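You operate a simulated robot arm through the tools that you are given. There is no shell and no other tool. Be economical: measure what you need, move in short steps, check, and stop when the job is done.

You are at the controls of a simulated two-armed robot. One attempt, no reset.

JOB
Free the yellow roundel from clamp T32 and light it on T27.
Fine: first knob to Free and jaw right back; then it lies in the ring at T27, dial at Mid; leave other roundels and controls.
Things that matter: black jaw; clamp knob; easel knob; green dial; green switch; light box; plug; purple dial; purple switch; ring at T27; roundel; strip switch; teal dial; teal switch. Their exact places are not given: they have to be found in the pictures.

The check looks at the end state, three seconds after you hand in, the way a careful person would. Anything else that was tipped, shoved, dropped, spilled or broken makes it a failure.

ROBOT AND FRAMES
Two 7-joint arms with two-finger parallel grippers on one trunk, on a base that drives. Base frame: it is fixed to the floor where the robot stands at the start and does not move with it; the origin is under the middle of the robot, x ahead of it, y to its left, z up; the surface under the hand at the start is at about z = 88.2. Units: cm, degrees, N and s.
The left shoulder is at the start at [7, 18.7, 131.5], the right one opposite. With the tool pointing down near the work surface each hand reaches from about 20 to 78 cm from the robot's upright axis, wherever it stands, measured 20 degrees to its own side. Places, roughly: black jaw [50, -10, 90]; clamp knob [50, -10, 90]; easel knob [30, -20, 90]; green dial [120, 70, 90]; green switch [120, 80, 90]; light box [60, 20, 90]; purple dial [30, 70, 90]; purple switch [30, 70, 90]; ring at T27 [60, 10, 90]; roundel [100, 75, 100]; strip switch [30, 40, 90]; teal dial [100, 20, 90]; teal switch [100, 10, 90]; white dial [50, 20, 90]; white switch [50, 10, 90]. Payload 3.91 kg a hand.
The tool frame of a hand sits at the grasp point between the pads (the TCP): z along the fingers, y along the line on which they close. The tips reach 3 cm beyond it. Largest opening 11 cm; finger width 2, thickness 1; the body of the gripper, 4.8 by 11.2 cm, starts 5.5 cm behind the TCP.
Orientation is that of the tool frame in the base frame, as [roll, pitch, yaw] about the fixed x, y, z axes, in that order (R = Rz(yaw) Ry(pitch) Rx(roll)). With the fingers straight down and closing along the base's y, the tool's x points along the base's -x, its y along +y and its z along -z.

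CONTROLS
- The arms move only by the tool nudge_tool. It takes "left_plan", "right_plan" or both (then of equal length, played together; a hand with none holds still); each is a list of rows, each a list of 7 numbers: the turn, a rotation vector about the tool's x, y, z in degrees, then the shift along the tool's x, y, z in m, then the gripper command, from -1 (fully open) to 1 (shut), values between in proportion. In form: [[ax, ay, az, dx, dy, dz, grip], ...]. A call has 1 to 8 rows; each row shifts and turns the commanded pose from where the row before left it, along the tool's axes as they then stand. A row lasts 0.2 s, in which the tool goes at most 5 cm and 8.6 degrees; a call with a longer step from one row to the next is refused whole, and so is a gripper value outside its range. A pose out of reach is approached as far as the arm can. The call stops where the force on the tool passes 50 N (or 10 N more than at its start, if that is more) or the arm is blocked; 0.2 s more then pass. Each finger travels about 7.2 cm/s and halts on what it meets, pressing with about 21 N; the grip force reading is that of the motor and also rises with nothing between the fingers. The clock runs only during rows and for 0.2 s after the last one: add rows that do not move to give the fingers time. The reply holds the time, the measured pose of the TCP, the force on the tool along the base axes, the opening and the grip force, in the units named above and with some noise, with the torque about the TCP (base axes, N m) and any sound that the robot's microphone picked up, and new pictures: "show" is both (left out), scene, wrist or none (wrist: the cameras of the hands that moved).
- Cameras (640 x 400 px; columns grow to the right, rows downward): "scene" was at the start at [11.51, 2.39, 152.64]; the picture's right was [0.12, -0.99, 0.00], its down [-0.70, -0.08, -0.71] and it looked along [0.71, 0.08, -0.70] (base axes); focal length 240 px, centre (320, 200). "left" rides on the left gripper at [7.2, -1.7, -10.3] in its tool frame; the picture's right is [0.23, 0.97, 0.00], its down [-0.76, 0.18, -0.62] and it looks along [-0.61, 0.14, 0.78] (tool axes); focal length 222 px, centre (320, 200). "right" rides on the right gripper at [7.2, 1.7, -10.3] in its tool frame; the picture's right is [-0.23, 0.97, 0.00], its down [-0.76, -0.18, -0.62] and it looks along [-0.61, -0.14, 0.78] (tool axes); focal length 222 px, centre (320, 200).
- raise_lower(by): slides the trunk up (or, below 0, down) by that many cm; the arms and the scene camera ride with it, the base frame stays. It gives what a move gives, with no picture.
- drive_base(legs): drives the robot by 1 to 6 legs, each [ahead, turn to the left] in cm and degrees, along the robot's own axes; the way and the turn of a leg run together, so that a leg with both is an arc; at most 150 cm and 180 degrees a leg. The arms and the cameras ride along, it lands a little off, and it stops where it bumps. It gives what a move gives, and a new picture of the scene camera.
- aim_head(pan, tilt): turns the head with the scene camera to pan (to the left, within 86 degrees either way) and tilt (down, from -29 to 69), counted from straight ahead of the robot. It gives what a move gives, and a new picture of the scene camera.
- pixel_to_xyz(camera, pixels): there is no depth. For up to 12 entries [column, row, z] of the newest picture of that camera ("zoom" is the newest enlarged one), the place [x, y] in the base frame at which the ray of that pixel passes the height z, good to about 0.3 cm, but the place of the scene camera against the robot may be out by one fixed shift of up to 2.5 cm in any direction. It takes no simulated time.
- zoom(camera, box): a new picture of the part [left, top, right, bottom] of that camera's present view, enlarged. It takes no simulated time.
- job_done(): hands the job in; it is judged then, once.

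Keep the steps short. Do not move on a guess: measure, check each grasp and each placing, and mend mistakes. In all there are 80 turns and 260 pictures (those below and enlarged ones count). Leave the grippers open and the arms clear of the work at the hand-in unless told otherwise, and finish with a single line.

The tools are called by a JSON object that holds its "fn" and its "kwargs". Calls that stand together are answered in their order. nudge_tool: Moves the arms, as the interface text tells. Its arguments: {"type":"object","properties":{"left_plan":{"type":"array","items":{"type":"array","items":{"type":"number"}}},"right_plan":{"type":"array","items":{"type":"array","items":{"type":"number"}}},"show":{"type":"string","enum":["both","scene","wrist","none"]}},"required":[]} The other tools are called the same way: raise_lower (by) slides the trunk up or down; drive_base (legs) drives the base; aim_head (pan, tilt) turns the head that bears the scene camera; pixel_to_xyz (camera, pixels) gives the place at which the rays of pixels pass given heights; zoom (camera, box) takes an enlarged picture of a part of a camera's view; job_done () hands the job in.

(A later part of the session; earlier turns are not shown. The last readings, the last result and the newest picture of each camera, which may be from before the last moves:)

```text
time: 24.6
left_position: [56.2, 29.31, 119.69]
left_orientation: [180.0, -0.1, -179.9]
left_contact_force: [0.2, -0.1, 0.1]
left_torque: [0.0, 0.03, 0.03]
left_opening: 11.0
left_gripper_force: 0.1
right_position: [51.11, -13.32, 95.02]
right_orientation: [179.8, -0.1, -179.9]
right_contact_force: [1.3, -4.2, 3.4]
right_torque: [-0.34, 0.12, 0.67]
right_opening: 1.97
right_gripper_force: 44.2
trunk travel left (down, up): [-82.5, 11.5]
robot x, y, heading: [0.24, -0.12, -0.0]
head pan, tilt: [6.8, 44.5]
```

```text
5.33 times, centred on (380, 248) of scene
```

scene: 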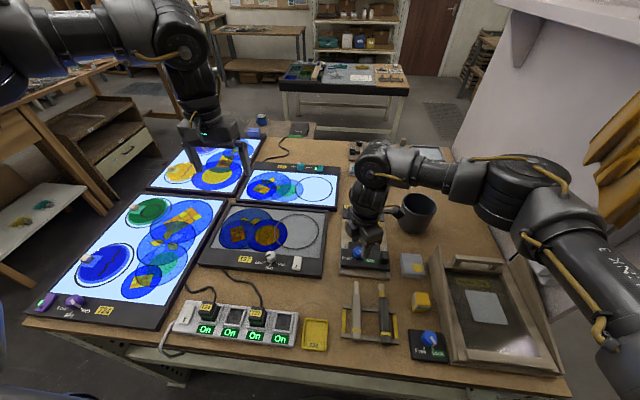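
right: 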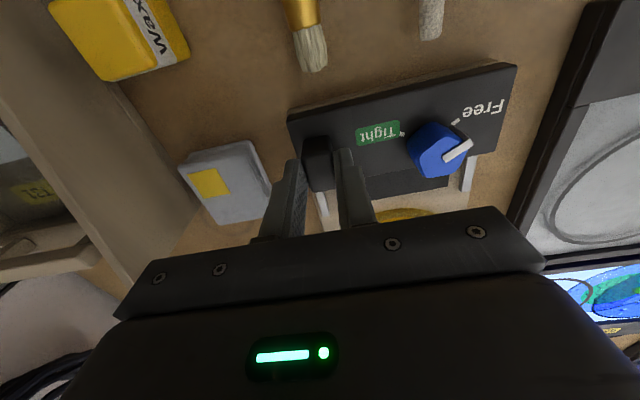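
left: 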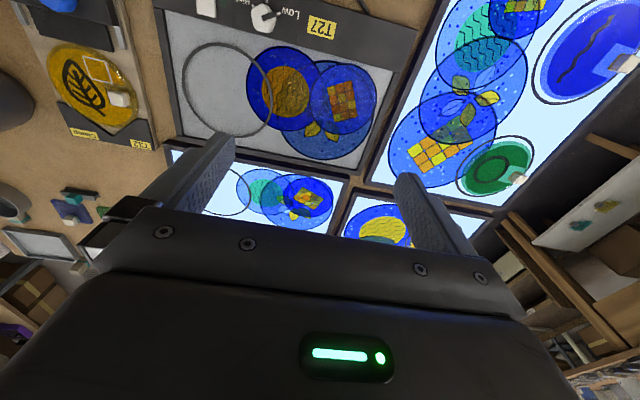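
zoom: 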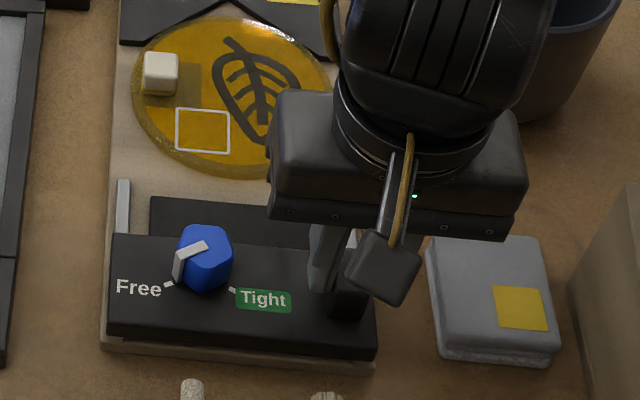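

The jaw slid 2 cm with little force. I'll keep pulling until it meets its stop.

{"fn": "nudge_tool", "kwargs": {"right_plan": [[0, 0, 0, 0.003, 0, 0, 1], [0, 0, 0, 0.003, 0, 0, 1], [0, 0, 0, 0.003, 0, 0, 1], [0, 0, 0, 0.003, 0, 0, 1]], "show": "none"}}

{"fn": "zoom", "kwargs": {"camera": "scene", "box": [330, 210, 430, 285]}}

```text
time: 25.6
left_position: [56.37, 29.26, 119.68]
left_orientation: [179.9, -0.2, -179.9]
left_contact_force: [0.4, 0.0, 0.0]
left_torque: [0.03, 0.0, 0.01]
left_opening: 11.01
left_gripper_force: 0.0
right_position: [50.23, -13.34, 94.98]
right_orientation: [179.7, 0.0, -179.9]
right_contact_force: [9.5, -6.3, 5.4]
right_torque: [-0.45, 0.01, 0.79]
right_opening: 1.95
right_gripper_force: 44.5
trunk travel left (down, up): [-82.5, 11.5]
robot x, y, heading: [0.42, -0.08, -0.0]
head pan, tilt: [6.8, 44.5]
```

```text
5.33 times, centred on (380, 248) of scene
```

zoom: 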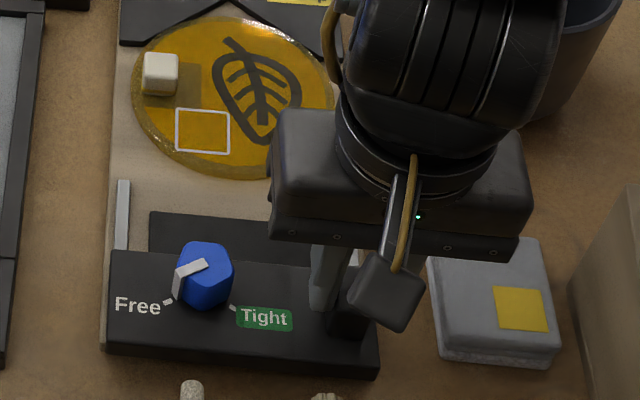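

Force is rising (9.5 N), so the stop seems reached. I'll press a little more to confirm.

{"fn": "nudge_tool", "kwargs": {"right_plan": [[0, 0, 0, 0.003, 0, 0, 1], [0, 0, 0, 0.003, 0, 0, 1]], "show": "none"}}

```text
time: 26.2
left_position: [56.67, 29.27, 119.44]
left_orientation: [179.9, -0.3, -179.8]
left_contact_force: [-0.4, 0.3, -0.4]
left_torque: [-0.01, 0.02, -0.01]
left_opening: 10.99
left_gripper_force: 0.0
right_position: [50.14, -13.35, 94.88]
right_orientation: [179.9, 0.0, -180.0]
right_contact_force: [30.5, -7.0, 11.5]
right_torque: [-0.74, -0.79, 0.93]
right_opening: 2.01
right_gripper_force: 45.7
trunk travel left (down, up): [-82.5, 11.5]
robot x, y, heading: [0.24, -0.11, 0.0]
head pan, tilt: [6.8, 44.5]
```

30 N with no travel: the jaw is fully back. I'll relax the pull, open, and rise.

{"fn": "nudge_tool", "kwargs": {"right_plan": [[0, 0, 0, -0.006, 0, 0, 1], [0, 0, 0, 0, 0, 0, 0.4], [0, 0, 0, 0, 0, 0, 0.4], [0, 0, 0, 0, 0, -0.02, 0.4], [0, 0, 0, 0, 0, -0.04, 0.4], [0, 0, 0, 0, 0, 0, 0.1]], "show": "both"}}

{"fn": "zoom", "kwargs": {"camera": "right", "box": [220, 60, 540, 260]}}

```text
time: 27.6
left_position: [56.34, 29.26, 119.61]
left_orientation: [180.0, -0.1, -179.9]
left_contact_force: [-0.5, 0.4, 0.2]
left_torque: [0.02, 0.03, 0.0]
left_opening: 10.98
left_gripper_force: 0.1
right_position: [50.25, -13.29, 100.93]
right_orientation: [179.9, -0.2, -179.9]
right_contact_force: [0.0, -0.1, -0.4]
right_torque: [-0.02, 0.02, 0.0]
right_opening: 4.94
right_gripper_force: 0.1
trunk travel left (down, up): [-82.5, 11.5]
robot x, y, heading: [0.16, 0.05, -0.1]
head pan, tilt: [6.8, 44.5]
```

scene: 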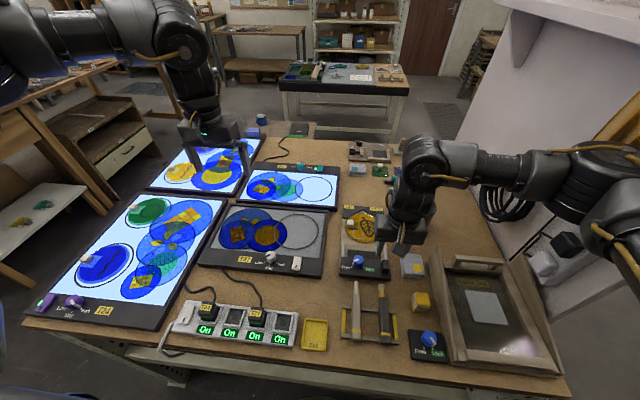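
right: 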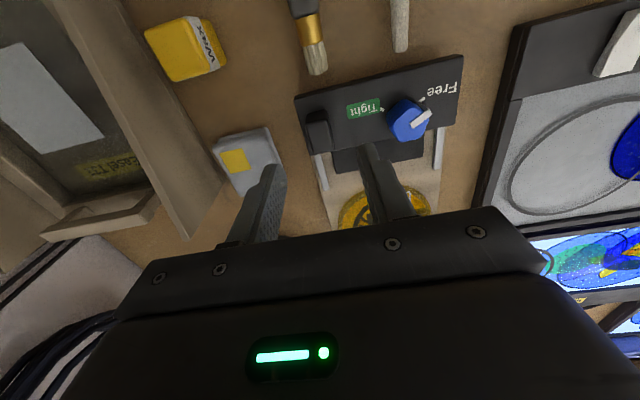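

```text
2.00 times, centred on (380, 160) of right
```

zoom: 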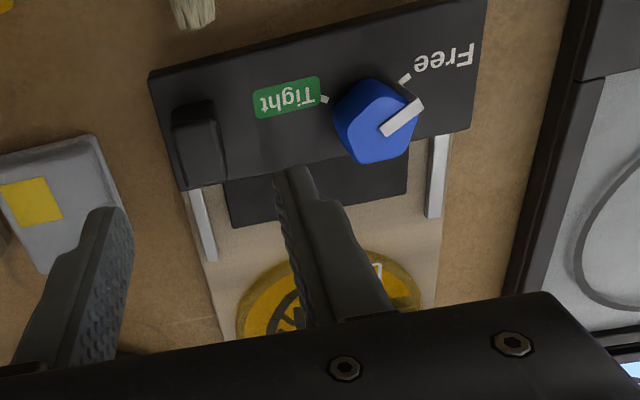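

The jaw is back and the knob reads Free. I'll move above the roundel's white handle cube near (66,-3.3).

{"fn": "nudge_tool", "kwargs": {"right_plan": [[0, 0, 0, -0.03, 0.02, -0.004, 0.1], [0, 0, 0, -0.03, 0.02, -0.004, 0.1], [0, 0, 0, -0.03, 0.02, -0.004, 0.1], [0, 0, 0, -0.03, 0.02, -0.004, 0.1], [0, 0, 0, -0.03, 0.02, -0.004, 0.1], [0, 0, 0, 0, 0, 0, 0.1]], "show": "wrist"}}

{"fn": "zoom", "kwargs": {"camera": "right", "box": [220, 60, 420, 185]}}

```text
time: 29.0
left_position: [56.25, 29.25, 119.72]
left_orientation: [179.9, -0.1, -179.9]
left_contact_force: [-0.4, -0.6, -0.1]
left_torque: [0.02, 0.0, -0.01]
left_opening: 10.99
left_gripper_force: 0.1
right_position: [65.02, -3.26, 103.05]
right_orientation: [179.7, -0.2, -179.8]
right_contact_force: [0.1, 0.6, 0.2]
right_torque: [0.01, 0.03, -0.02]
right_opening: 4.95
right_gripper_force: 0.0
trunk travel left (down, up): [-82.5, 11.5]
robot x, y, heading: [0.23, 0.0, 0.1]
head pan, tilt: [6.8, 44.5]
```

right: 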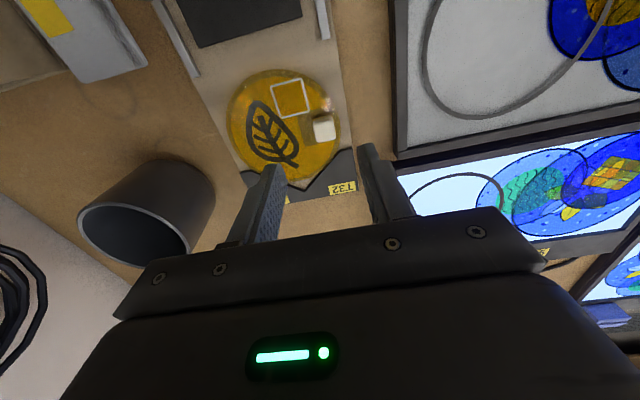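

```text
3.20 times, centred on (320, 122) of right
```

zoom: 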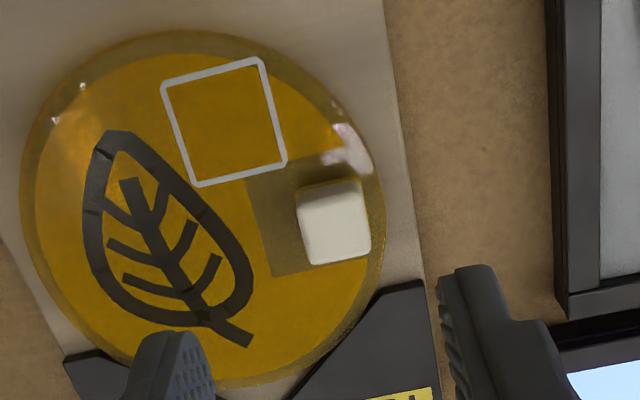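

{"fn": "pixel_to_xyz", "kwargs": {"camera": "right", "pixels": [[324, 130, 91], [324, 130, 92], [282.5, 123.5, 90], [282.5, 123.5, 91], [225.6, 119, 90], [340, 119, 90], [281, 69, 90], [282, 181, 90]]}}

{"fn": "pixel_to_xyz", "kwargs": {"camera": "left", "pixels": [[181, 88, 89], [271, 88, 89], [228, 43, 89], [228, 136, 89], [181, 88, 90], [271, 88, 90], [228, 43, 90], [228, 136, 90]]}}

{"fn": "zoom", "kwargs": {"camera": "left", "box": [140, 0, 340, 170]}}

```text
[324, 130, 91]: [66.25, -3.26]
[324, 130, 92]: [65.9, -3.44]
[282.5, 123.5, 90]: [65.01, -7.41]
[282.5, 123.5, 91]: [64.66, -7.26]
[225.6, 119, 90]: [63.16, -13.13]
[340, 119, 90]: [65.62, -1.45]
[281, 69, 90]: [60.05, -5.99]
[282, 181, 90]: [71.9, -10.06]
```

```text
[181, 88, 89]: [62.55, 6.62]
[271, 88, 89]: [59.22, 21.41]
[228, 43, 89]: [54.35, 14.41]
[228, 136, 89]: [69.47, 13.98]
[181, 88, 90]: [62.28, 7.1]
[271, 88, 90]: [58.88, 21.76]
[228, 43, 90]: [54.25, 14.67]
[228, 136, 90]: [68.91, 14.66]
```

```text
2.35 times, centred on (240, 85) of left
```

zoom: 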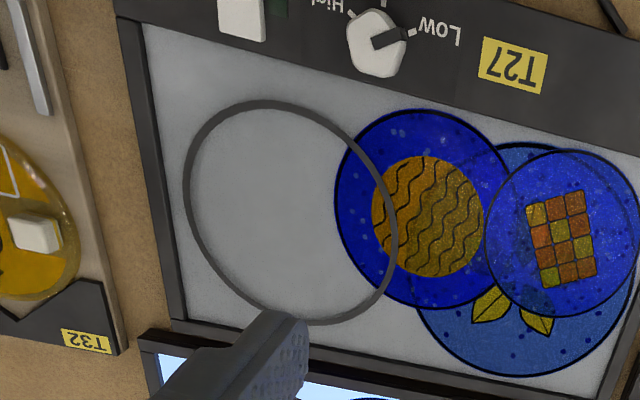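

The cube is at about (66.1,-3.35), the roundel centre about (65,-7.5), diameter ≈12. I'll lower over the cube.

{"fn": "nudge_tool", "kwargs": {"right_plan": [[0, 0, 0, -0.0105, -0.001, 0.025, 0.1], [0, 0, 0, 0, 0, 0.03, 0.1], [0, 0, 0, 0, 0, 0.015, 0.1], [0, 0, 0, 0, 0, 0, 0.1]], "show": "wrist"}}

{"fn": "zoom", "kwargs": {"camera": "right", "box": [220, 80, 420, 205]}}

{"fn": "zoom", "kwargs": {"camera": "scene", "box": [320, 180, 420, 255]}}

```text
time: 30.0
left_position: [56.32, 29.43, 119.7]
left_orientation: [-179.9, -0.1, -179.9]
left_contact_force: [0.3, -0.4, -0.5]
left_torque: [0.0, -0.02, -0.07]
left_opening: 11.02
left_gripper_force: 0.1
right_position: [65.96, -3.21, 96.03]
right_orientation: [179.8, -0.2, -179.9]
right_contact_force: [-0.6, 0.1, -0.5]
right_torque: [-0.04, 0.03, 0.0]
right_opening: 4.95
right_gripper_force: 0.0
trunk travel left (down, up): [-82.5, 11.5]
robot x, y, heading: [-0.01, 0.39, 0.2]
head pan, tilt: [6.8, 44.5]
```

right: 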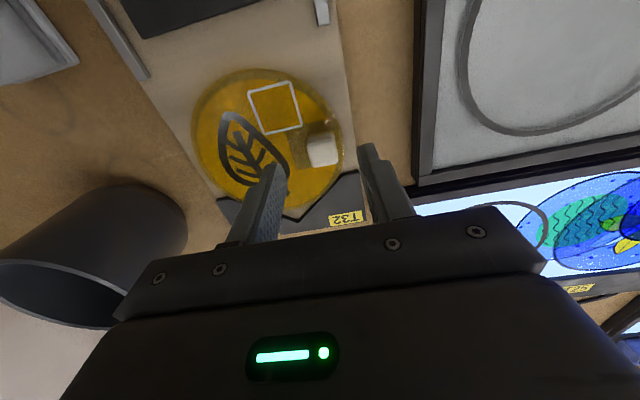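

```text
3.20 times, centred on (320, 142) of right
```

zoom: 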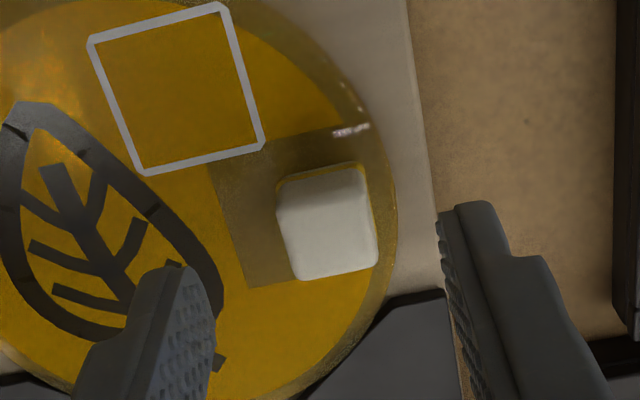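

```text
5.33 times, centred on (370, 218) of scene
```

zoom: 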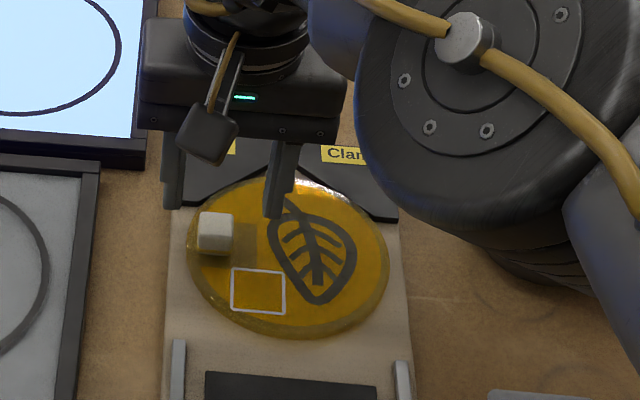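

{"fn": "pixel_to_xyz", "kwargs": {"camera": "right", "pixels": [[322, 152, 90.5], [322, 152, 91.5], [322, 152, 92.5]]}}

```text
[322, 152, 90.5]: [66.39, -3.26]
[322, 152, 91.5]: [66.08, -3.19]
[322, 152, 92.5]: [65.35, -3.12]
```

The cube is centred. I'll lower 2 cm with the force check on.

{"fn": "nudge_tool", "kwargs": {"right_plan": [[0, 0, 0, 0, 0, 0.01, 0.1], [0, 0, 0, 0, 0, 0.01, 0.1], [0, 0, 0, 0, 0, 0, 0.1]], "show": "none"}}

{"fn": "zoom", "kwargs": {"camera": "right", "box": [220, 80, 420, 205]}}

{"fn": "zoom", "kwargs": {"camera": "scene", "box": [330, 200, 390, 240]}}

```text
time: 30.8
left_position: [56.21, 29.43, 119.8]
left_orientation: [179.9, -0.1, -179.9]
left_contact_force: [0.3, 0.2, 0.8]
left_torque: [0.02, 0.0, 0.03]
left_opening: 10.98
left_gripper_force: 0.0
right_position: [65.89, -3.28, 93.96]
right_orientation: [179.8, -0.2, -179.8]
right_contact_force: [0.7, 0.2, 0.4]
right_torque: [-0.02, -0.02, 0.01]
right_opening: 4.97
right_gripper_force: 0.0
trunk travel left (down, up): [-82.5, 11.5]
robot x, y, heading: [0.23, -0.33, 0.1]
head pan, tilt: [6.8, 44.5]
```

```text
3.20 times, centred on (320, 142) of right
```

zoom: 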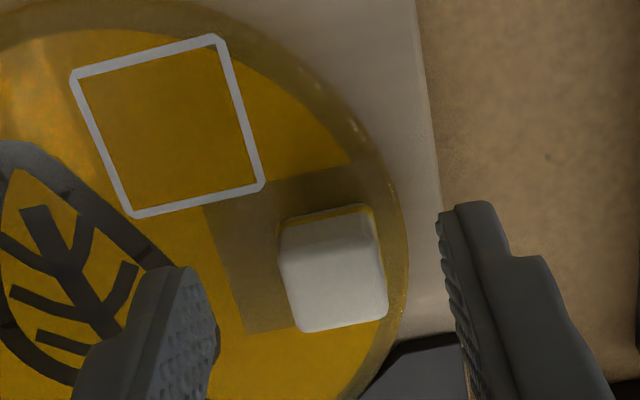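

```text
10.00 times, centred on (360, 220) of scene
```

zoom: 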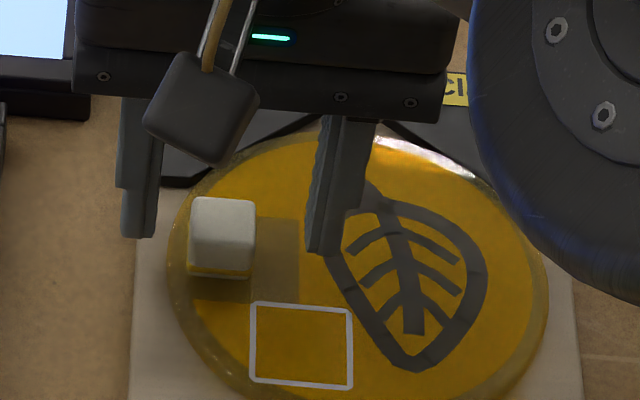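

Aligned. I'll lower 4 mm more and close gently.

{"fn": "nudge_tool", "kwargs": {"right_plan": [[0, 0, 0, 0, 0.001, 0.004, 0.1], [0, 0, 0, 0, 0, 0, 0.4], [0, 0, 0, 0, 0, 0, 0.6], [0, 0, 0, 0, 0, 0, 1], [0, 0, 0, 0, 0, 0, 1]], "show": "none"}}

{"fn": "zoom", "kwargs": {"camera": "right", "box": [220, 80, 420, 205]}}

```text
time: 32.0
left_position: [56.08, 29.34, 119.7]
left_orientation: [-179.9, -0.1, -179.9]
left_contact_force: [0.0, 0.3, -0.2]
left_torque: [-0.04, 0.02, 0.01]
left_opening: 11.01
left_gripper_force: 0.1
right_position: [65.84, -3.09, 93.66]
right_orientation: [179.8, -0.2, -180.0]
right_contact_force: [0.1, 0.4, -0.4]
right_torque: [0.0, 0.01, 0.01]
right_opening: 2.13
right_gripper_force: 21.0
right hand out of reach, approached as far as the arm can: row 1
trunk travel left (down, up): [-82.5, 11.5]
robot x, y, heading: [0.11, -0.08, 0.1]
head pan, tilt: [6.8, 44.5]
```

```text
3.20 times, centred on (320, 142) of right
```

zoom: 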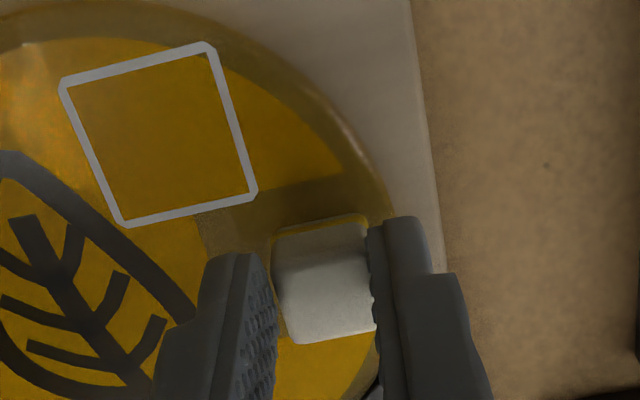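

The cube is held at 2.13 cm. I'll lift slowly and check.

{"fn": "nudge_tool", "kwargs": {"right_plan": [[0, 0, 0, 0, 0, 0, 1], [0, 0, 0, 0.001, 0, -0.01, 1], [0, 0, 0, 0.002, 0, -0.015, 1], [0, 0, 0, 0.003, 0, -0.02, 1], [0, 0, 0, 0.003, 0, -0.02, 1], [0, 0, 0, 0, 0, 0, 1]], "show": "both"}}

{"fn": "zoom", "kwargs": {"camera": "scene", "box": [310, 170, 430, 260]}}

```text
time: 33.4
left_position: [56.24, 29.41, 119.71]
left_orientation: [180.0, -0.1, -179.8]
left_contact_force: [0.3, 0.9, -0.3]
left_torque: [-0.03, 0.01, 0.0]
left_opening: 11.01
left_gripper_force: 0.0
right_position: [65.02, -3.27, 100.16]
right_orientation: [179.9, -0.3, -179.9]
right_contact_force: [-0.7, 0.2, -1.2]
right_torque: [0.07, -0.01, 0.0]
right_opening: 2.15
right_gripper_force: 21.5
trunk travel left (down, up): [-82.5, 11.5]
robot x, y, heading: [0.43, -0.13, 0.0]
head pan, tilt: [6.8, 44.5]
```

scene: 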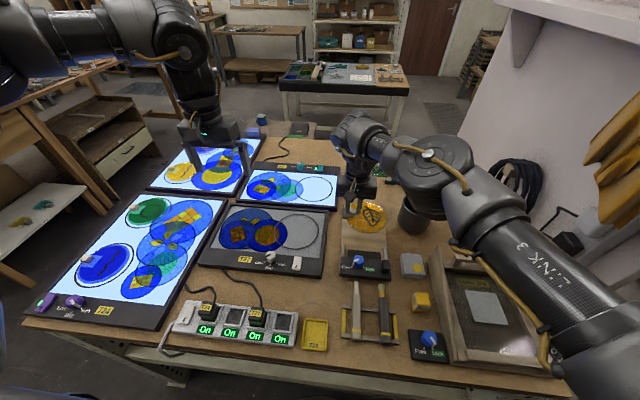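
right: 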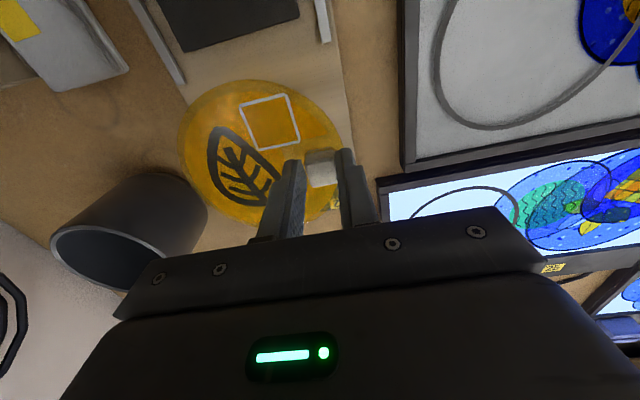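

```text
4.44 times, centred on (370, 215) of scene
```

zoom: 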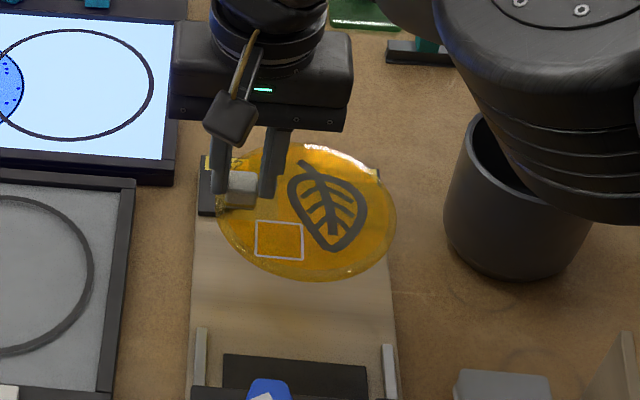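

The roundel is lifted and flat. I'll measure its centre in the hand, and the ring from this pose.

{"fn": "pixel_to_xyz", "kwargs": {"camera": "right", "pixels": [[179, 150, 96.4], [345, 150, 96.4], [238, 80, 96.4], [262, 222, 96.4], [320, 168, 97]]}}

{"fn": "nudge_tool", "kwargs": {"left_plan": [[0, 0, 0, 0, 0.045, -0.005, -1], [0, 0, 0, 0, 0.045, -0.005, -1], [0, 0, 0, 0, 0.045, 0, -1], [0, 0, 0, 0, 0.045, 0, -1]], "show": "none"}}

```text
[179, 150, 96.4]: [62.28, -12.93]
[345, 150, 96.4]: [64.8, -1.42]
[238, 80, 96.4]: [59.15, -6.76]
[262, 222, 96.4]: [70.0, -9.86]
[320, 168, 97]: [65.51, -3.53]
```

```text
time: 34.4
left_position: [56.3, 47.72, 120.59]
left_orientation: [-179.9, -0.1, -179.9]
left_contact_force: [0.8, 0.4, 0.0]
left_torque: [0.01, 0.0, -0.01]
left_opening: 11.03
left_gripper_force: 0.0
right_position: [64.83, -3.11, 100.03]
right_orientation: [-180.0, -0.3, -179.9]
right_contact_force: [0.1, 0.1, -2.0]
right_torque: [0.08, 0.03, 0.01]
right_opening: 2.15
right_gripper_force: 20.9
trunk travel left (down, up): [-82.5, 11.5]
robot x, y, heading: [-0.08, 0.1, -0.1]
head pan, tilt: [6.8, 44.5]
```

The offset from grasp to roundel centre is about (-0.8,-4.5). To stay within reach I'll carry it to T27 and turn the hand about 90° counter-clockwise, so that the hand ends up on the near side.

{"fn": "nudge_tool", "kwargs": {"right_plan": [[0, 0, 0, 0.0, 0.0, -0.02, 1], [0, 0, 0, 0.0, 0.04, 0, 1], [0, 0, 0, 0.008, 0.038, 0, 1], [0, 0, -8, 0, 0, 0, 1], [0, 0, -8, 0, 0, 0, 1], [0, 0, -8, 0, 0, 0, 1], [0, 0, -8, 0, 0, 0, 1], [0, 0, -8, 0, 0, 0, 1]], "show": "scene"}}

```text
time: 36.2
left_position: [56.24, 47.41, 120.71]
left_orientation: [-180.0, 0.0, -179.9]
left_contact_force: [-0.7, -0.8, -1.0]
left_torque: [-0.01, -0.04, 0.0]
left_opening: 10.97
left_gripper_force: 0.1
right_position: [63.5, 3.89, 102.2]
right_orientation: [179.7, 0.0, -139.7]
right_contact_force: [-0.2, -0.1, -0.2]
right_torque: [0.03, 0.06, 0.0]
right_opening: 2.15
right_gripper_force: 21.2
right hand out of reach, approached as far as the arm can: row 3
trunk travel left (down, up): [-82.5, 11.5]
robot x, y, heading: [0.03, -0.03, -0.0]
head pan, tilt: [6.8, 44.5]
```

scene: 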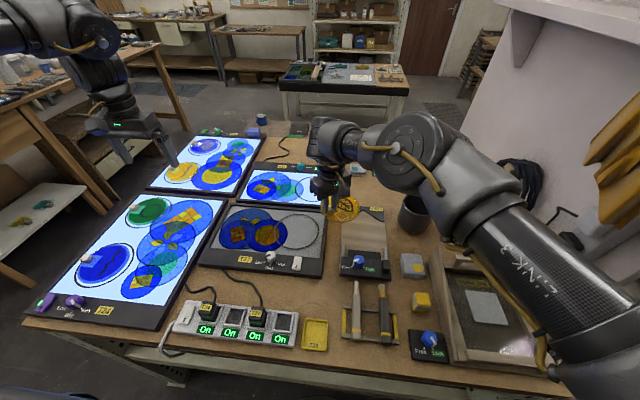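

Fine so far. I'll carry on toward T27 and keep turning.

{"fn": "nudge_tool", "kwargs": {"right_plan": [[0, 0, 0, -0.007, 0.043, 0, 1], [0, 0, 0, -0.007, 0.043, 0, 1], [0, 0, 0, -0.007, 0.043, 0, 1], [0, 0, -8, 0, 0, 0, 1], [0, 0, -8, 0, 0, 0, 1], [0, 0, -8, 0, 0, 0, 1], [0, 0, -8, 0, 0, 0, 1], [0, 0, -8, 0, 0, 0, 1]], "show": "both"}}

```text
time: 38.0
left_position: [56.22, 47.39, 120.56]
left_orientation: [-180.0, -0.1, -179.9]
left_contact_force: [0.0, -0.2, 0.1]
left_torque: [-0.01, 0.03, 0.02]
left_opening: 10.99
left_gripper_force: 0.1
right_position: [55.1, 10.64, 102.62]
right_orientation: [179.8, 0.1, -99.6]
right_contact_force: [-0.1, 0.0, -0.7]
right_torque: [-0.01, 0.03, -0.01]
right_opening: 2.16
right_gripper_force: 21.4
right hand out of reach, approached as far as the arm can: row 1, 2, 3
trunk travel left (down, up): [-82.5, 11.5]
robot x, y, heading: [-0.18, -0.37, -0.0]
head pan, tilt: [6.8, 44.5]
```

scene: 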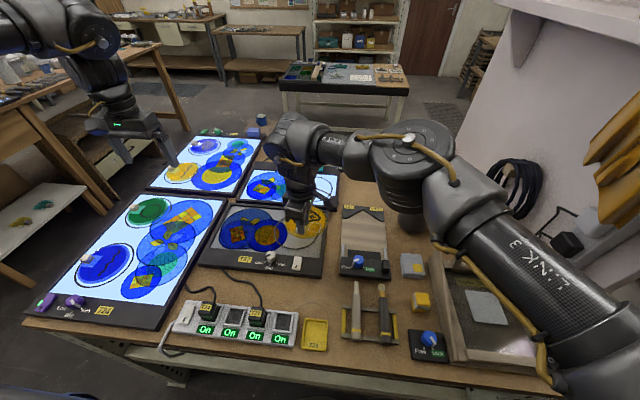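
right: 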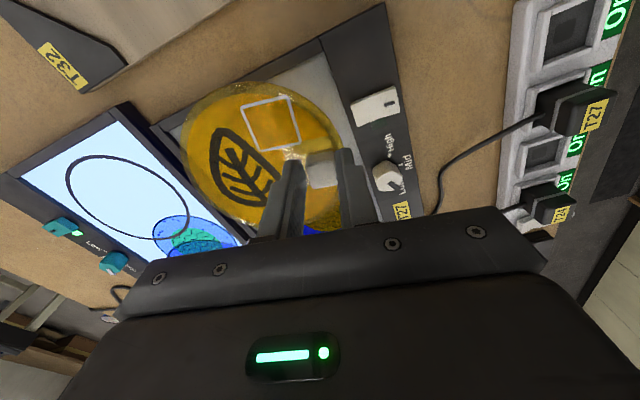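

It's near the ring now. I'll try the remaining shift (+1.6,+4.6) and the last 8° turn.

{"fn": "nudge_tool", "kwargs": {"right_plan": [[0, 0, 0, -0.016, -0.003, 0, 1], [0, 0, 0, -0.016, -0.003, 0, 1], [0, 0, 0, -0.016, -0.002, 0, 1], [0, 0, -8, 0, 0, 0, 1], [0, 0, 0, 0, 0, 0, 1]], "show": "none"}}

```text
time: 39.2
left_position: [56.29, 47.49, 120.7]
left_orientation: [-180.0, -0.1, -180.0]
left_contact_force: [0.8, 0.2, 0.7]
left_torque: [-0.01, 0.02, 0.04]
left_opening: 11.0
left_gripper_force: 0.0
right_position: [54.59, 10.73, 102.76]
right_orientation: [179.7, 0.1, -91.9]
right_contact_force: [0.1, -0.3, -1.2]
right_torque: [0.01, 0.07, 0.04]
right_opening: 2.13
right_gripper_force: 20.6
right hand out of reach, approached as far as the arm can: row 1, 2, 3
trunk travel left (down, up): [-82.5, 11.5]
robot x, y, heading: [-0.19, -0.38, -0.0]
head pan, tilt: [6.8, 44.5]
```

The right arm has reached its limit here. Turning the base 15° left will bring the shoulder closer; the hands swing at z≥98, clear of everything.

{"fn": "drive_base", "kwargs": {"legs": [[0, 15]]}}

```text
time: 40.5
left_position: [41.98, 60.38, 120.63]
left_orientation: [-180.0, -0.1, -164.9]
left_contact_force: [-0.1, 0.0, -0.1]
left_torque: [-0.04, 0.01, 0.04]
left_opening: 11.03
left_gripper_force: 0.1
right_position: [50.0, 24.53, 102.8]
right_orientation: [179.8, 0.2, -77.0]
right_contact_force: [0.0, 0.0, -1.5]
right_torque: [-0.04, 0.06, -0.03]
right_opening: 2.17
right_gripper_force: 21.5
trunk travel left (down, up): [-82.5, 11.5]
robot x, y, heading: [-0.23, -0.05, 14.9]
head pan, tilt: [6.8, 44.5]
```

scene: 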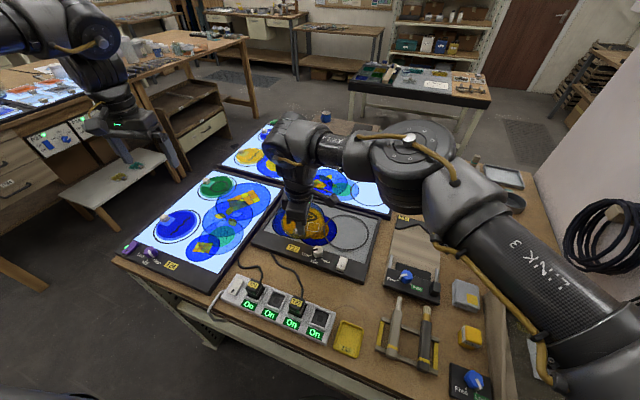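

The turn is done; all is clear. I'll move to (56.6,14.1), which puts the roundel centre over the ring.

{"fn": "nudge_tool", "kwargs": {"right_plan": [[0, 0, 0, 0.029, -0.0103, 0, 1], [0, 0, 0, 0.029, -0.0103, 0, 1], [0, 0, 0, 0.029, -0.0103, 0, 1], [0, 0, 0, 0.029, -0.0103, 0, 1], [0, 0, 0, 0, 0, 0, 1]], "show": "both"}}

{"fn": "zoom", "kwargs": {"camera": "right", "box": [140, 40, 440, 240]}}

{"fn": "zoom", "kwargs": {"camera": "scene", "box": [240, 180, 400, 290]}}

```text
time: 41.7
left_position: [42.06, 60.37, 120.63]
left_orientation: [-179.8, -0.1, -164.9]
left_contact_force: [0.6, -0.4, -0.2]
left_torque: [-0.03, 0.01, 0.01]
left_opening: 11.02
left_gripper_force: 0.0
right_position: [56.67, 14.22, 102.69]
right_orientation: [179.7, 0.2, -76.9]
right_contact_force: [0.2, -0.5, -1.3]
right_torque: [-0.04, 0.03, -0.02]
right_opening: 2.16
right_gripper_force: 20.5
trunk travel left (down, up): [-82.5, 11.5]
robot x, y, heading: [-0.01, -0.26, 15.0]
head pan, tilt: [6.8, 44.5]
```

scene: 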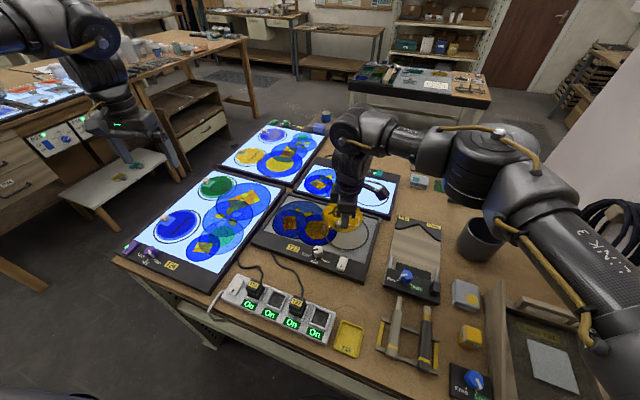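
right: 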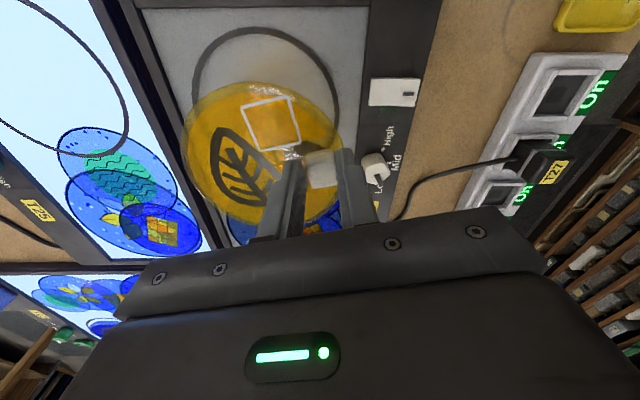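

```text
2.00 times, centred on (290, 140) of right
```

zoom: 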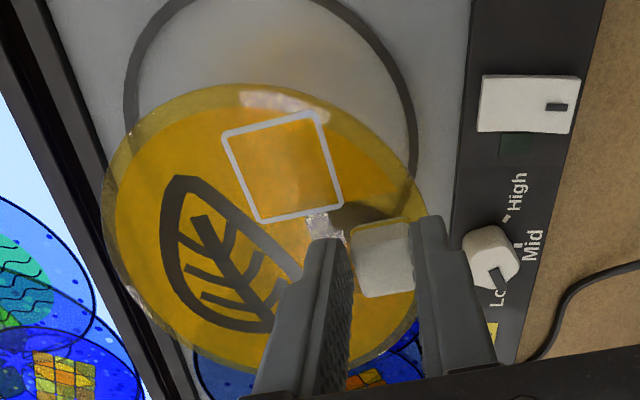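

```text
3.64 times, centred on (320, 235) of scene
```

zoom: 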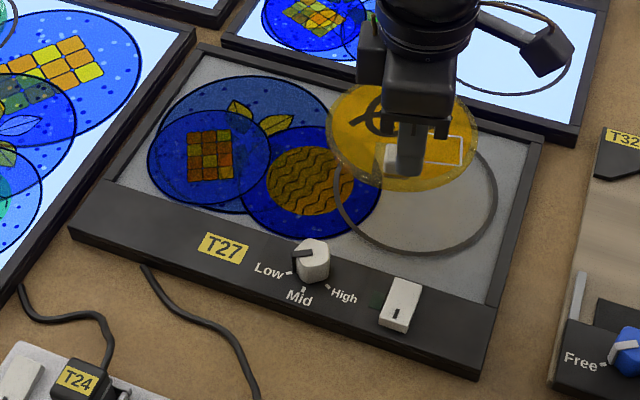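

I'll measure the ring points in this view, fit its centre, and measure the roundel's edges at its present height.

{"fn": "pixel_to_xyz", "kwargs": {"camera": "right", "pixels": [[193, 88, 89.5], [252, 27, 89.5], [338, 115, 89.5], [318, 57, 89.5], [208, 53, 89.5], [182, 130, 99], [341, 150, 99], [267, 82, 99], [268, 228, 99], [193, 88, 90.5], [338, 115, 90.5], [252, 27, 90.5]]}}

{"fn": "zoom", "kwargs": {"camera": "right", "box": [160, 10, 360, 135]}}

```text
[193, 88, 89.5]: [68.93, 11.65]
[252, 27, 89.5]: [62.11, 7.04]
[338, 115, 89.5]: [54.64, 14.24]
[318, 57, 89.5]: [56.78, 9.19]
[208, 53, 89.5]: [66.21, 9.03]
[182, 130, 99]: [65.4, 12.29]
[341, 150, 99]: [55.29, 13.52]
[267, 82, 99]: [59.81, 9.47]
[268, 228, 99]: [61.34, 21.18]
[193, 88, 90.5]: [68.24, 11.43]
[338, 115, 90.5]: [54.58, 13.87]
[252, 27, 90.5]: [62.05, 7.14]
```

```text
3.20 times, centred on (260, 72) of right
```

zoom: 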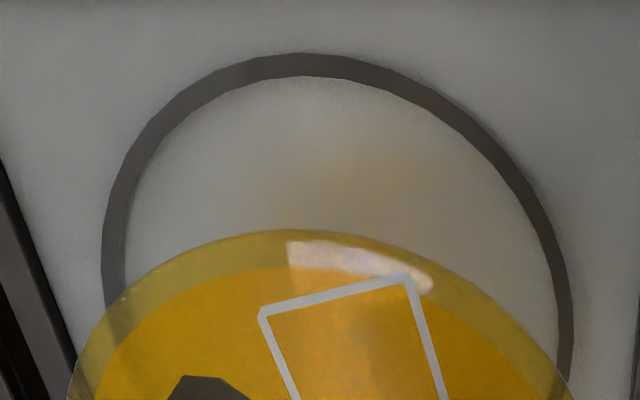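

The ring centre is about (61.6,14.35), outer radius ≈7.3, so there is about 1 cm of play. I'll lower to just above the glass, where roundel and ring can be compared directly.

{"fn": "nudge_tool", "kwargs": {"right_plan": [[0, 0, 0, 0, 0, 0.03, 1], [0, 0, 0, 0, 0, 0.025, 1], [0, 0, 0, 0, 0, 0.013, 1], [0, 0, 0, 0, 0, 0, 1]], "show": "both"}}

{"fn": "zoom", "kwargs": {"camera": "right", "box": [140, 40, 440, 240]}}

{"fn": "zoom", "kwargs": {"camera": "scene", "box": [280, 180, 400, 260]}}

```text
time: 42.7
left_position: [42.01, 60.42, 120.65]
left_orientation: [180.0, -0.2, -164.9]
left_contact_force: [0.4, 1.2, -0.6]
left_torque: [-0.02, -0.04, -0.02]
left_opening: 10.97
left_gripper_force: 0.0
right_position: [56.68, 14.17, 95.86]
right_orientation: [179.9, 0.1, -76.8]
right_contact_force: [0.0, 0.9, -1.1]
right_torque: [0.01, 0.04, 0.0]
right_opening: 2.13
right_gripper_force: 21.5
trunk travel left (down, up): [-82.5, 11.5]
robot x, y, heading: [0.3, 0.23, 15.2]
head pan, tilt: [6.8, 44.5]
```

scene: 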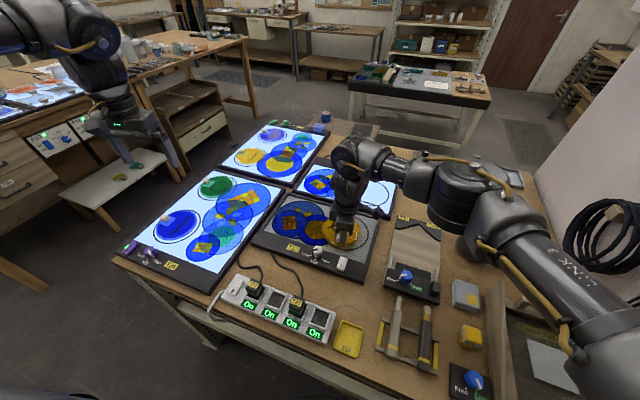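
right: 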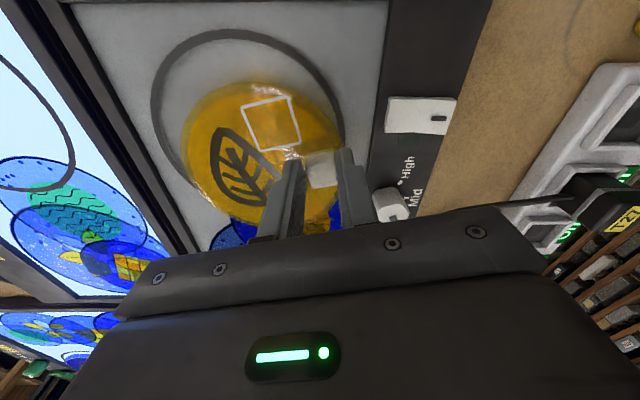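

```text
2.00 times, centred on (290, 140) of right
```

zoom: 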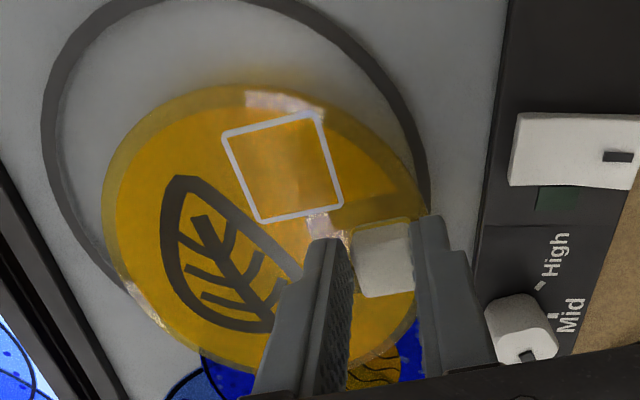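

```text
5.00 times, centred on (340, 220) of scene
```

zoom: 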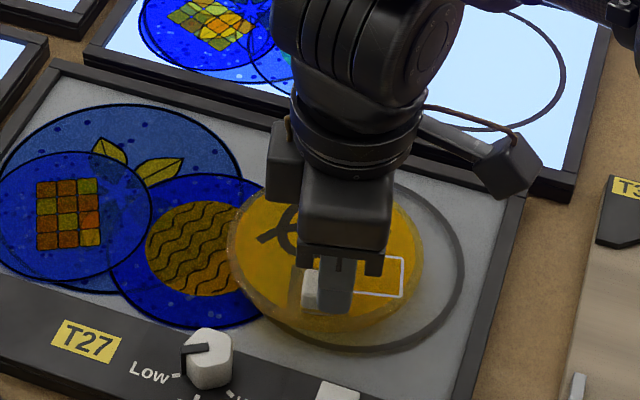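

{"fn": "pixel_to_xyz", "kwargs": {"camera": "right", "pixels": [[151, 110, 89.8], [230, 31, 89.8], [344, 130, 89.8], [310, 70, 89.8], [171, 58, 89.8], [181.5, 147.5, 92], [247, 82, 92], [322, 115, 92], [205, 199, 92], [339, 130, 92]]}}

```text
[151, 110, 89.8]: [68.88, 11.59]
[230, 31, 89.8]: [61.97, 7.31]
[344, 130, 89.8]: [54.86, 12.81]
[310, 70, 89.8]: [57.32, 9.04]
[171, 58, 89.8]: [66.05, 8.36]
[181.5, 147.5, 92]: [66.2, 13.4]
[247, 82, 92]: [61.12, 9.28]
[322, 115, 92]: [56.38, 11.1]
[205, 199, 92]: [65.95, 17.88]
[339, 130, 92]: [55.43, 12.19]
```

The fits: ring centre (61.8,14.5), roundel centre (60.55,15.3). I'll shift (+1.2,-0.75) and lower 1 cm.

{"fn": "nudge_tool", "kwargs": {"right_plan": [[0, 0, 0, 0.005, -0.005, 0, 1], [0, 0, 0, 0.005, -0.005, 0, 1], [0, 0, 0, 0, 0, 0.005, 1], [0, 0, 0, 0, 0, 0.005, 1], [0, 0, 0, 0, 0, 0, 1]], "show": "both"}}

{"fn": "zoom", "kwargs": {"camera": "right", "box": [140, 40, 440, 240]}}

{"fn": "zoom", "kwargs": {"camera": "scene", "box": [280, 180, 400, 260]}}

```text
time: 43.9
left_position: [41.95, 60.28, 120.67]
left_orientation: [-180.0, 0.0, -164.9]
left_contact_force: [0.5, -0.4, -0.5]
left_torque: [-0.01, -0.02, 0.0]
left_opening: 11.01
left_gripper_force: 0.1
right_position: [57.79, 13.57, 94.89]
right_orientation: [179.8, 0.2, -76.9]
right_contact_force: [-1.3, -0.5, -0.1]
right_torque: [-0.03, -0.04, -0.02]
right_opening: 2.14
right_gripper_force: 20.8
trunk travel left (down, up): [-82.5, 11.5]
robot x, y, heading: [0.4, 0.06, 14.8]
head pan, tilt: [6.8, 44.5]
```

scene: 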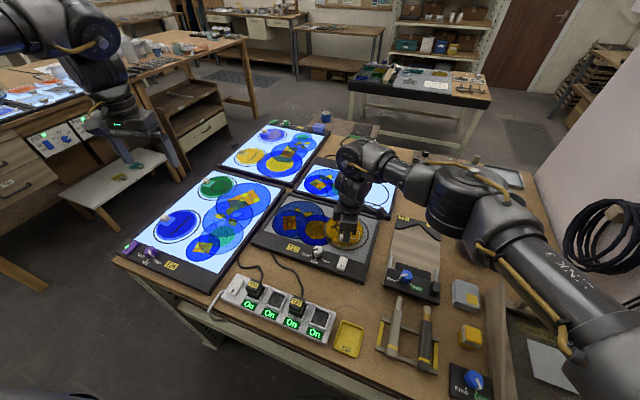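
right: 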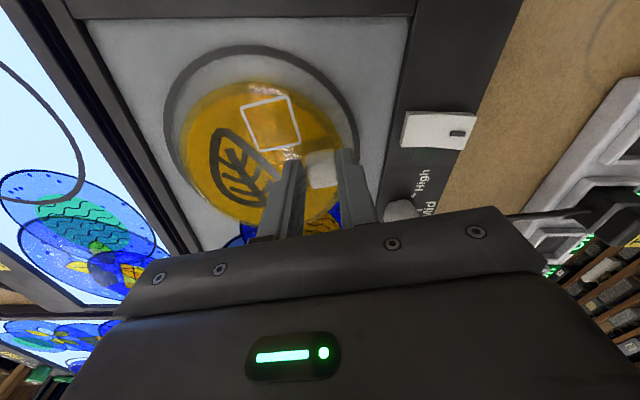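

```text
2.00 times, centred on (290, 140) of right
```

zoom: 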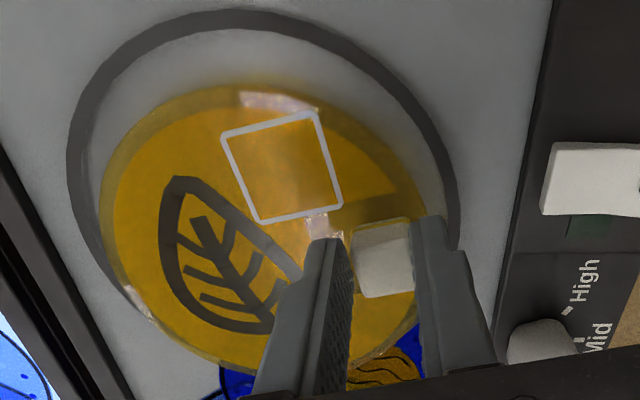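

```text
5.00 times, centred on (340, 220) of scene
```

zoom: 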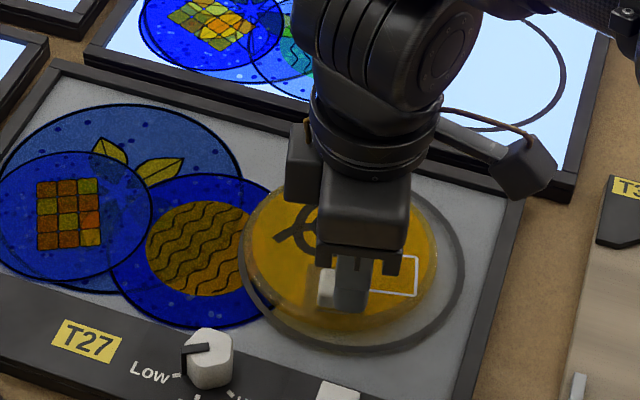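

It still needs to go about 0.7 cm toward -y. I'll shift and lower 6 mm more.

{"fn": "nudge_tool", "kwargs": {"right_plan": [[0, 0, 0, 0.007, 0, 0, 1], [0, 0, 0, 0, 0, 0.004, 1], [0, 0, 0, 0, 0, 0.003, 1], [0, 0, 0, 0, 0, 0, 1]], "show": "both"}}

{"fn": "zoom", "kwargs": {"camera": "right", "box": [140, 40, 440, 240]}}

{"fn": "zoom", "kwargs": {"camera": "scene", "box": [280, 180, 400, 260]}}

```text
time: 44.9
left_position: [41.96, 60.34, 120.75]
left_orientation: [179.9, -0.1, -164.9]
left_contact_force: [-1.1, 0.8, 0.4]
left_torque: [0.05, 0.0, 0.01]
left_opening: 11.0
left_gripper_force: 0.1
right_position: [57.86, 12.87, 94.17]
right_orientation: [-180.0, 0.2, -76.9]
right_contact_force: [2.7, 1.3, 11.4]
right_torque: [0.31, -0.03, 0.01]
right_opening: 2.17
right_gripper_force: 21.2
trunk travel left (down, up): [-82.5, 11.5]
robot x, y, heading: [-0.05, 0.06, 15.0]
head pan, tilt: [6.8, 44.5]
```

scene: 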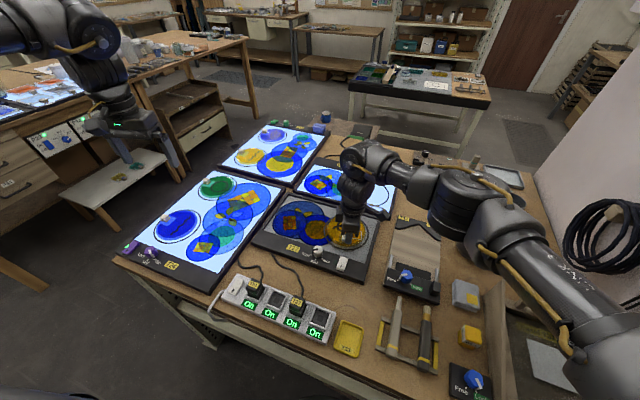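
right: 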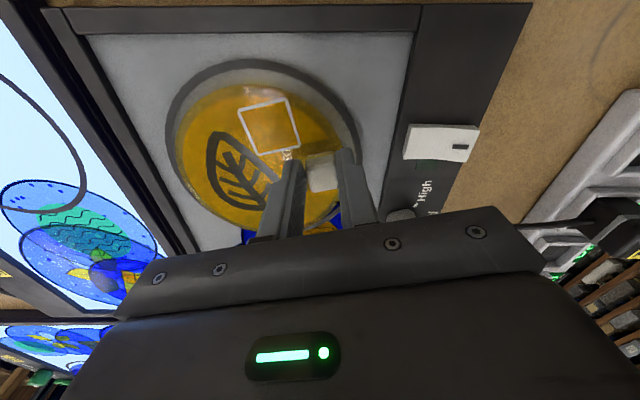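

```text
2.00 times, centred on (290, 140) of right
```

zoom: 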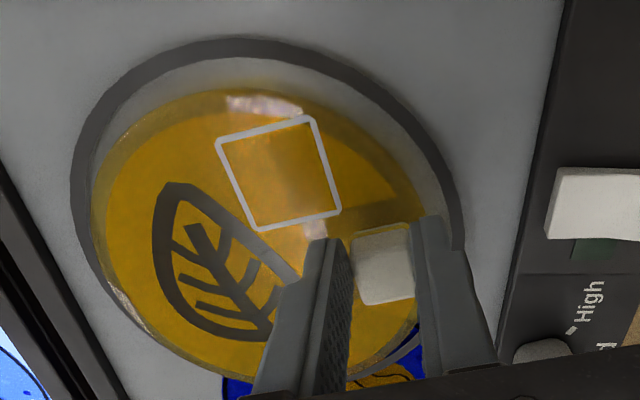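

```text
5.00 times, centred on (340, 220) of scene
```

zoom: 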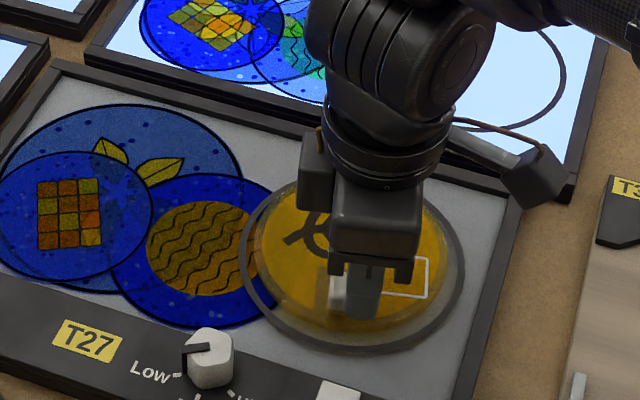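

It has touched the glass (11 N) and margins look even left and right. I'll release gently and rise a little.

{"fn": "nudge_tool", "kwargs": {"right_plan": [[0, 0, 0, 0, 0, 0, 0.55], [0, 0, 0, 0, 0, 0, 0.45], [0, 0, 0, 0, 0, 0, 0.35], [0, 0, 0, 0, 0, -0.02, 0.35], [0, 0, 0, 0, 0, -0.04, 0.35], [0, 0, 0, 0, 0, -0.04, 0.35], [0, 0, 0, 0.0, 0, 0, 0.35]], "show": "both"}}

{"fn": "zoom", "kwargs": {"camera": "right", "box": [140, 40, 440, 240]}}

{"fn": "zoom", "kwargs": {"camera": "scene", "box": [280, 180, 400, 260]}}

```text
time: 46.5
left_position: [42.23, 60.35, 120.68]
left_orientation: [-180.0, -0.1, -164.9]
left_contact_force: [0.1, 0.3, 0.0]
left_torque: [0.01, 0.02, -0.01]
left_opening: 11.02
left_gripper_force: 0.0
right_position: [57.93, 12.81, 104.06]
right_orientation: [179.7, 0.3, -77.0]
right_contact_force: [-0.6, -0.6, -0.6]
right_torque: [-0.05, 0.04, -0.01]
right_opening: 3.58
right_gripper_force: 0.0
trunk travel left (down, up): [-82.5, 11.5]
robot x, y, heading: [-0.12, 0.03, 14.9]
head pan, tilt: [6.8, 44.5]
```

scene: 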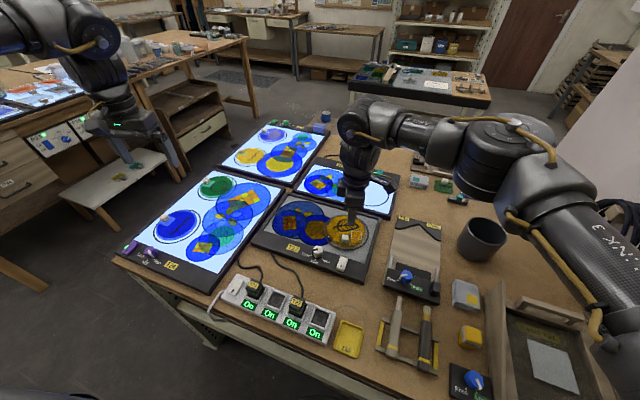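
right: 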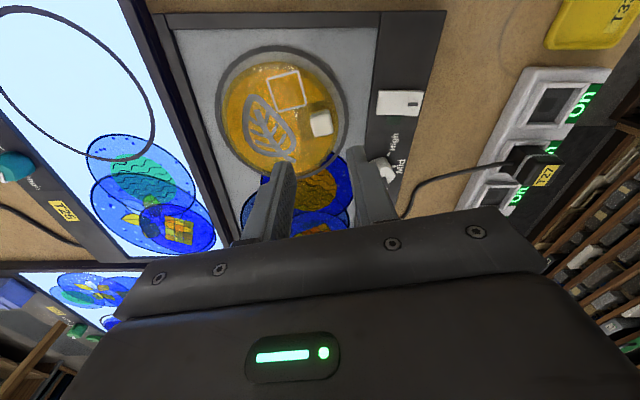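

```text
2.00 times, centred on (290, 140) of right
```

zoom: 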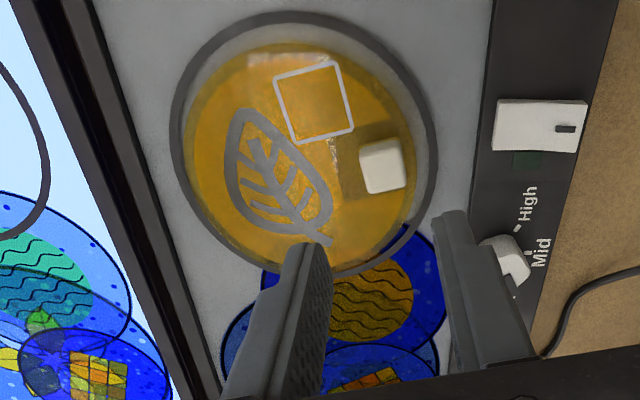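

```text
5.00 times, centred on (340, 220) of scene
```

zoom: 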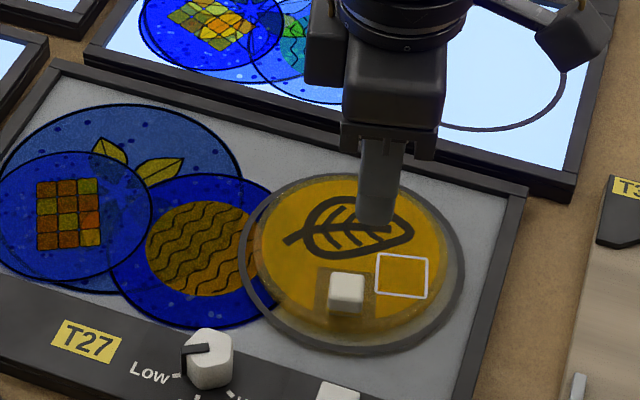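

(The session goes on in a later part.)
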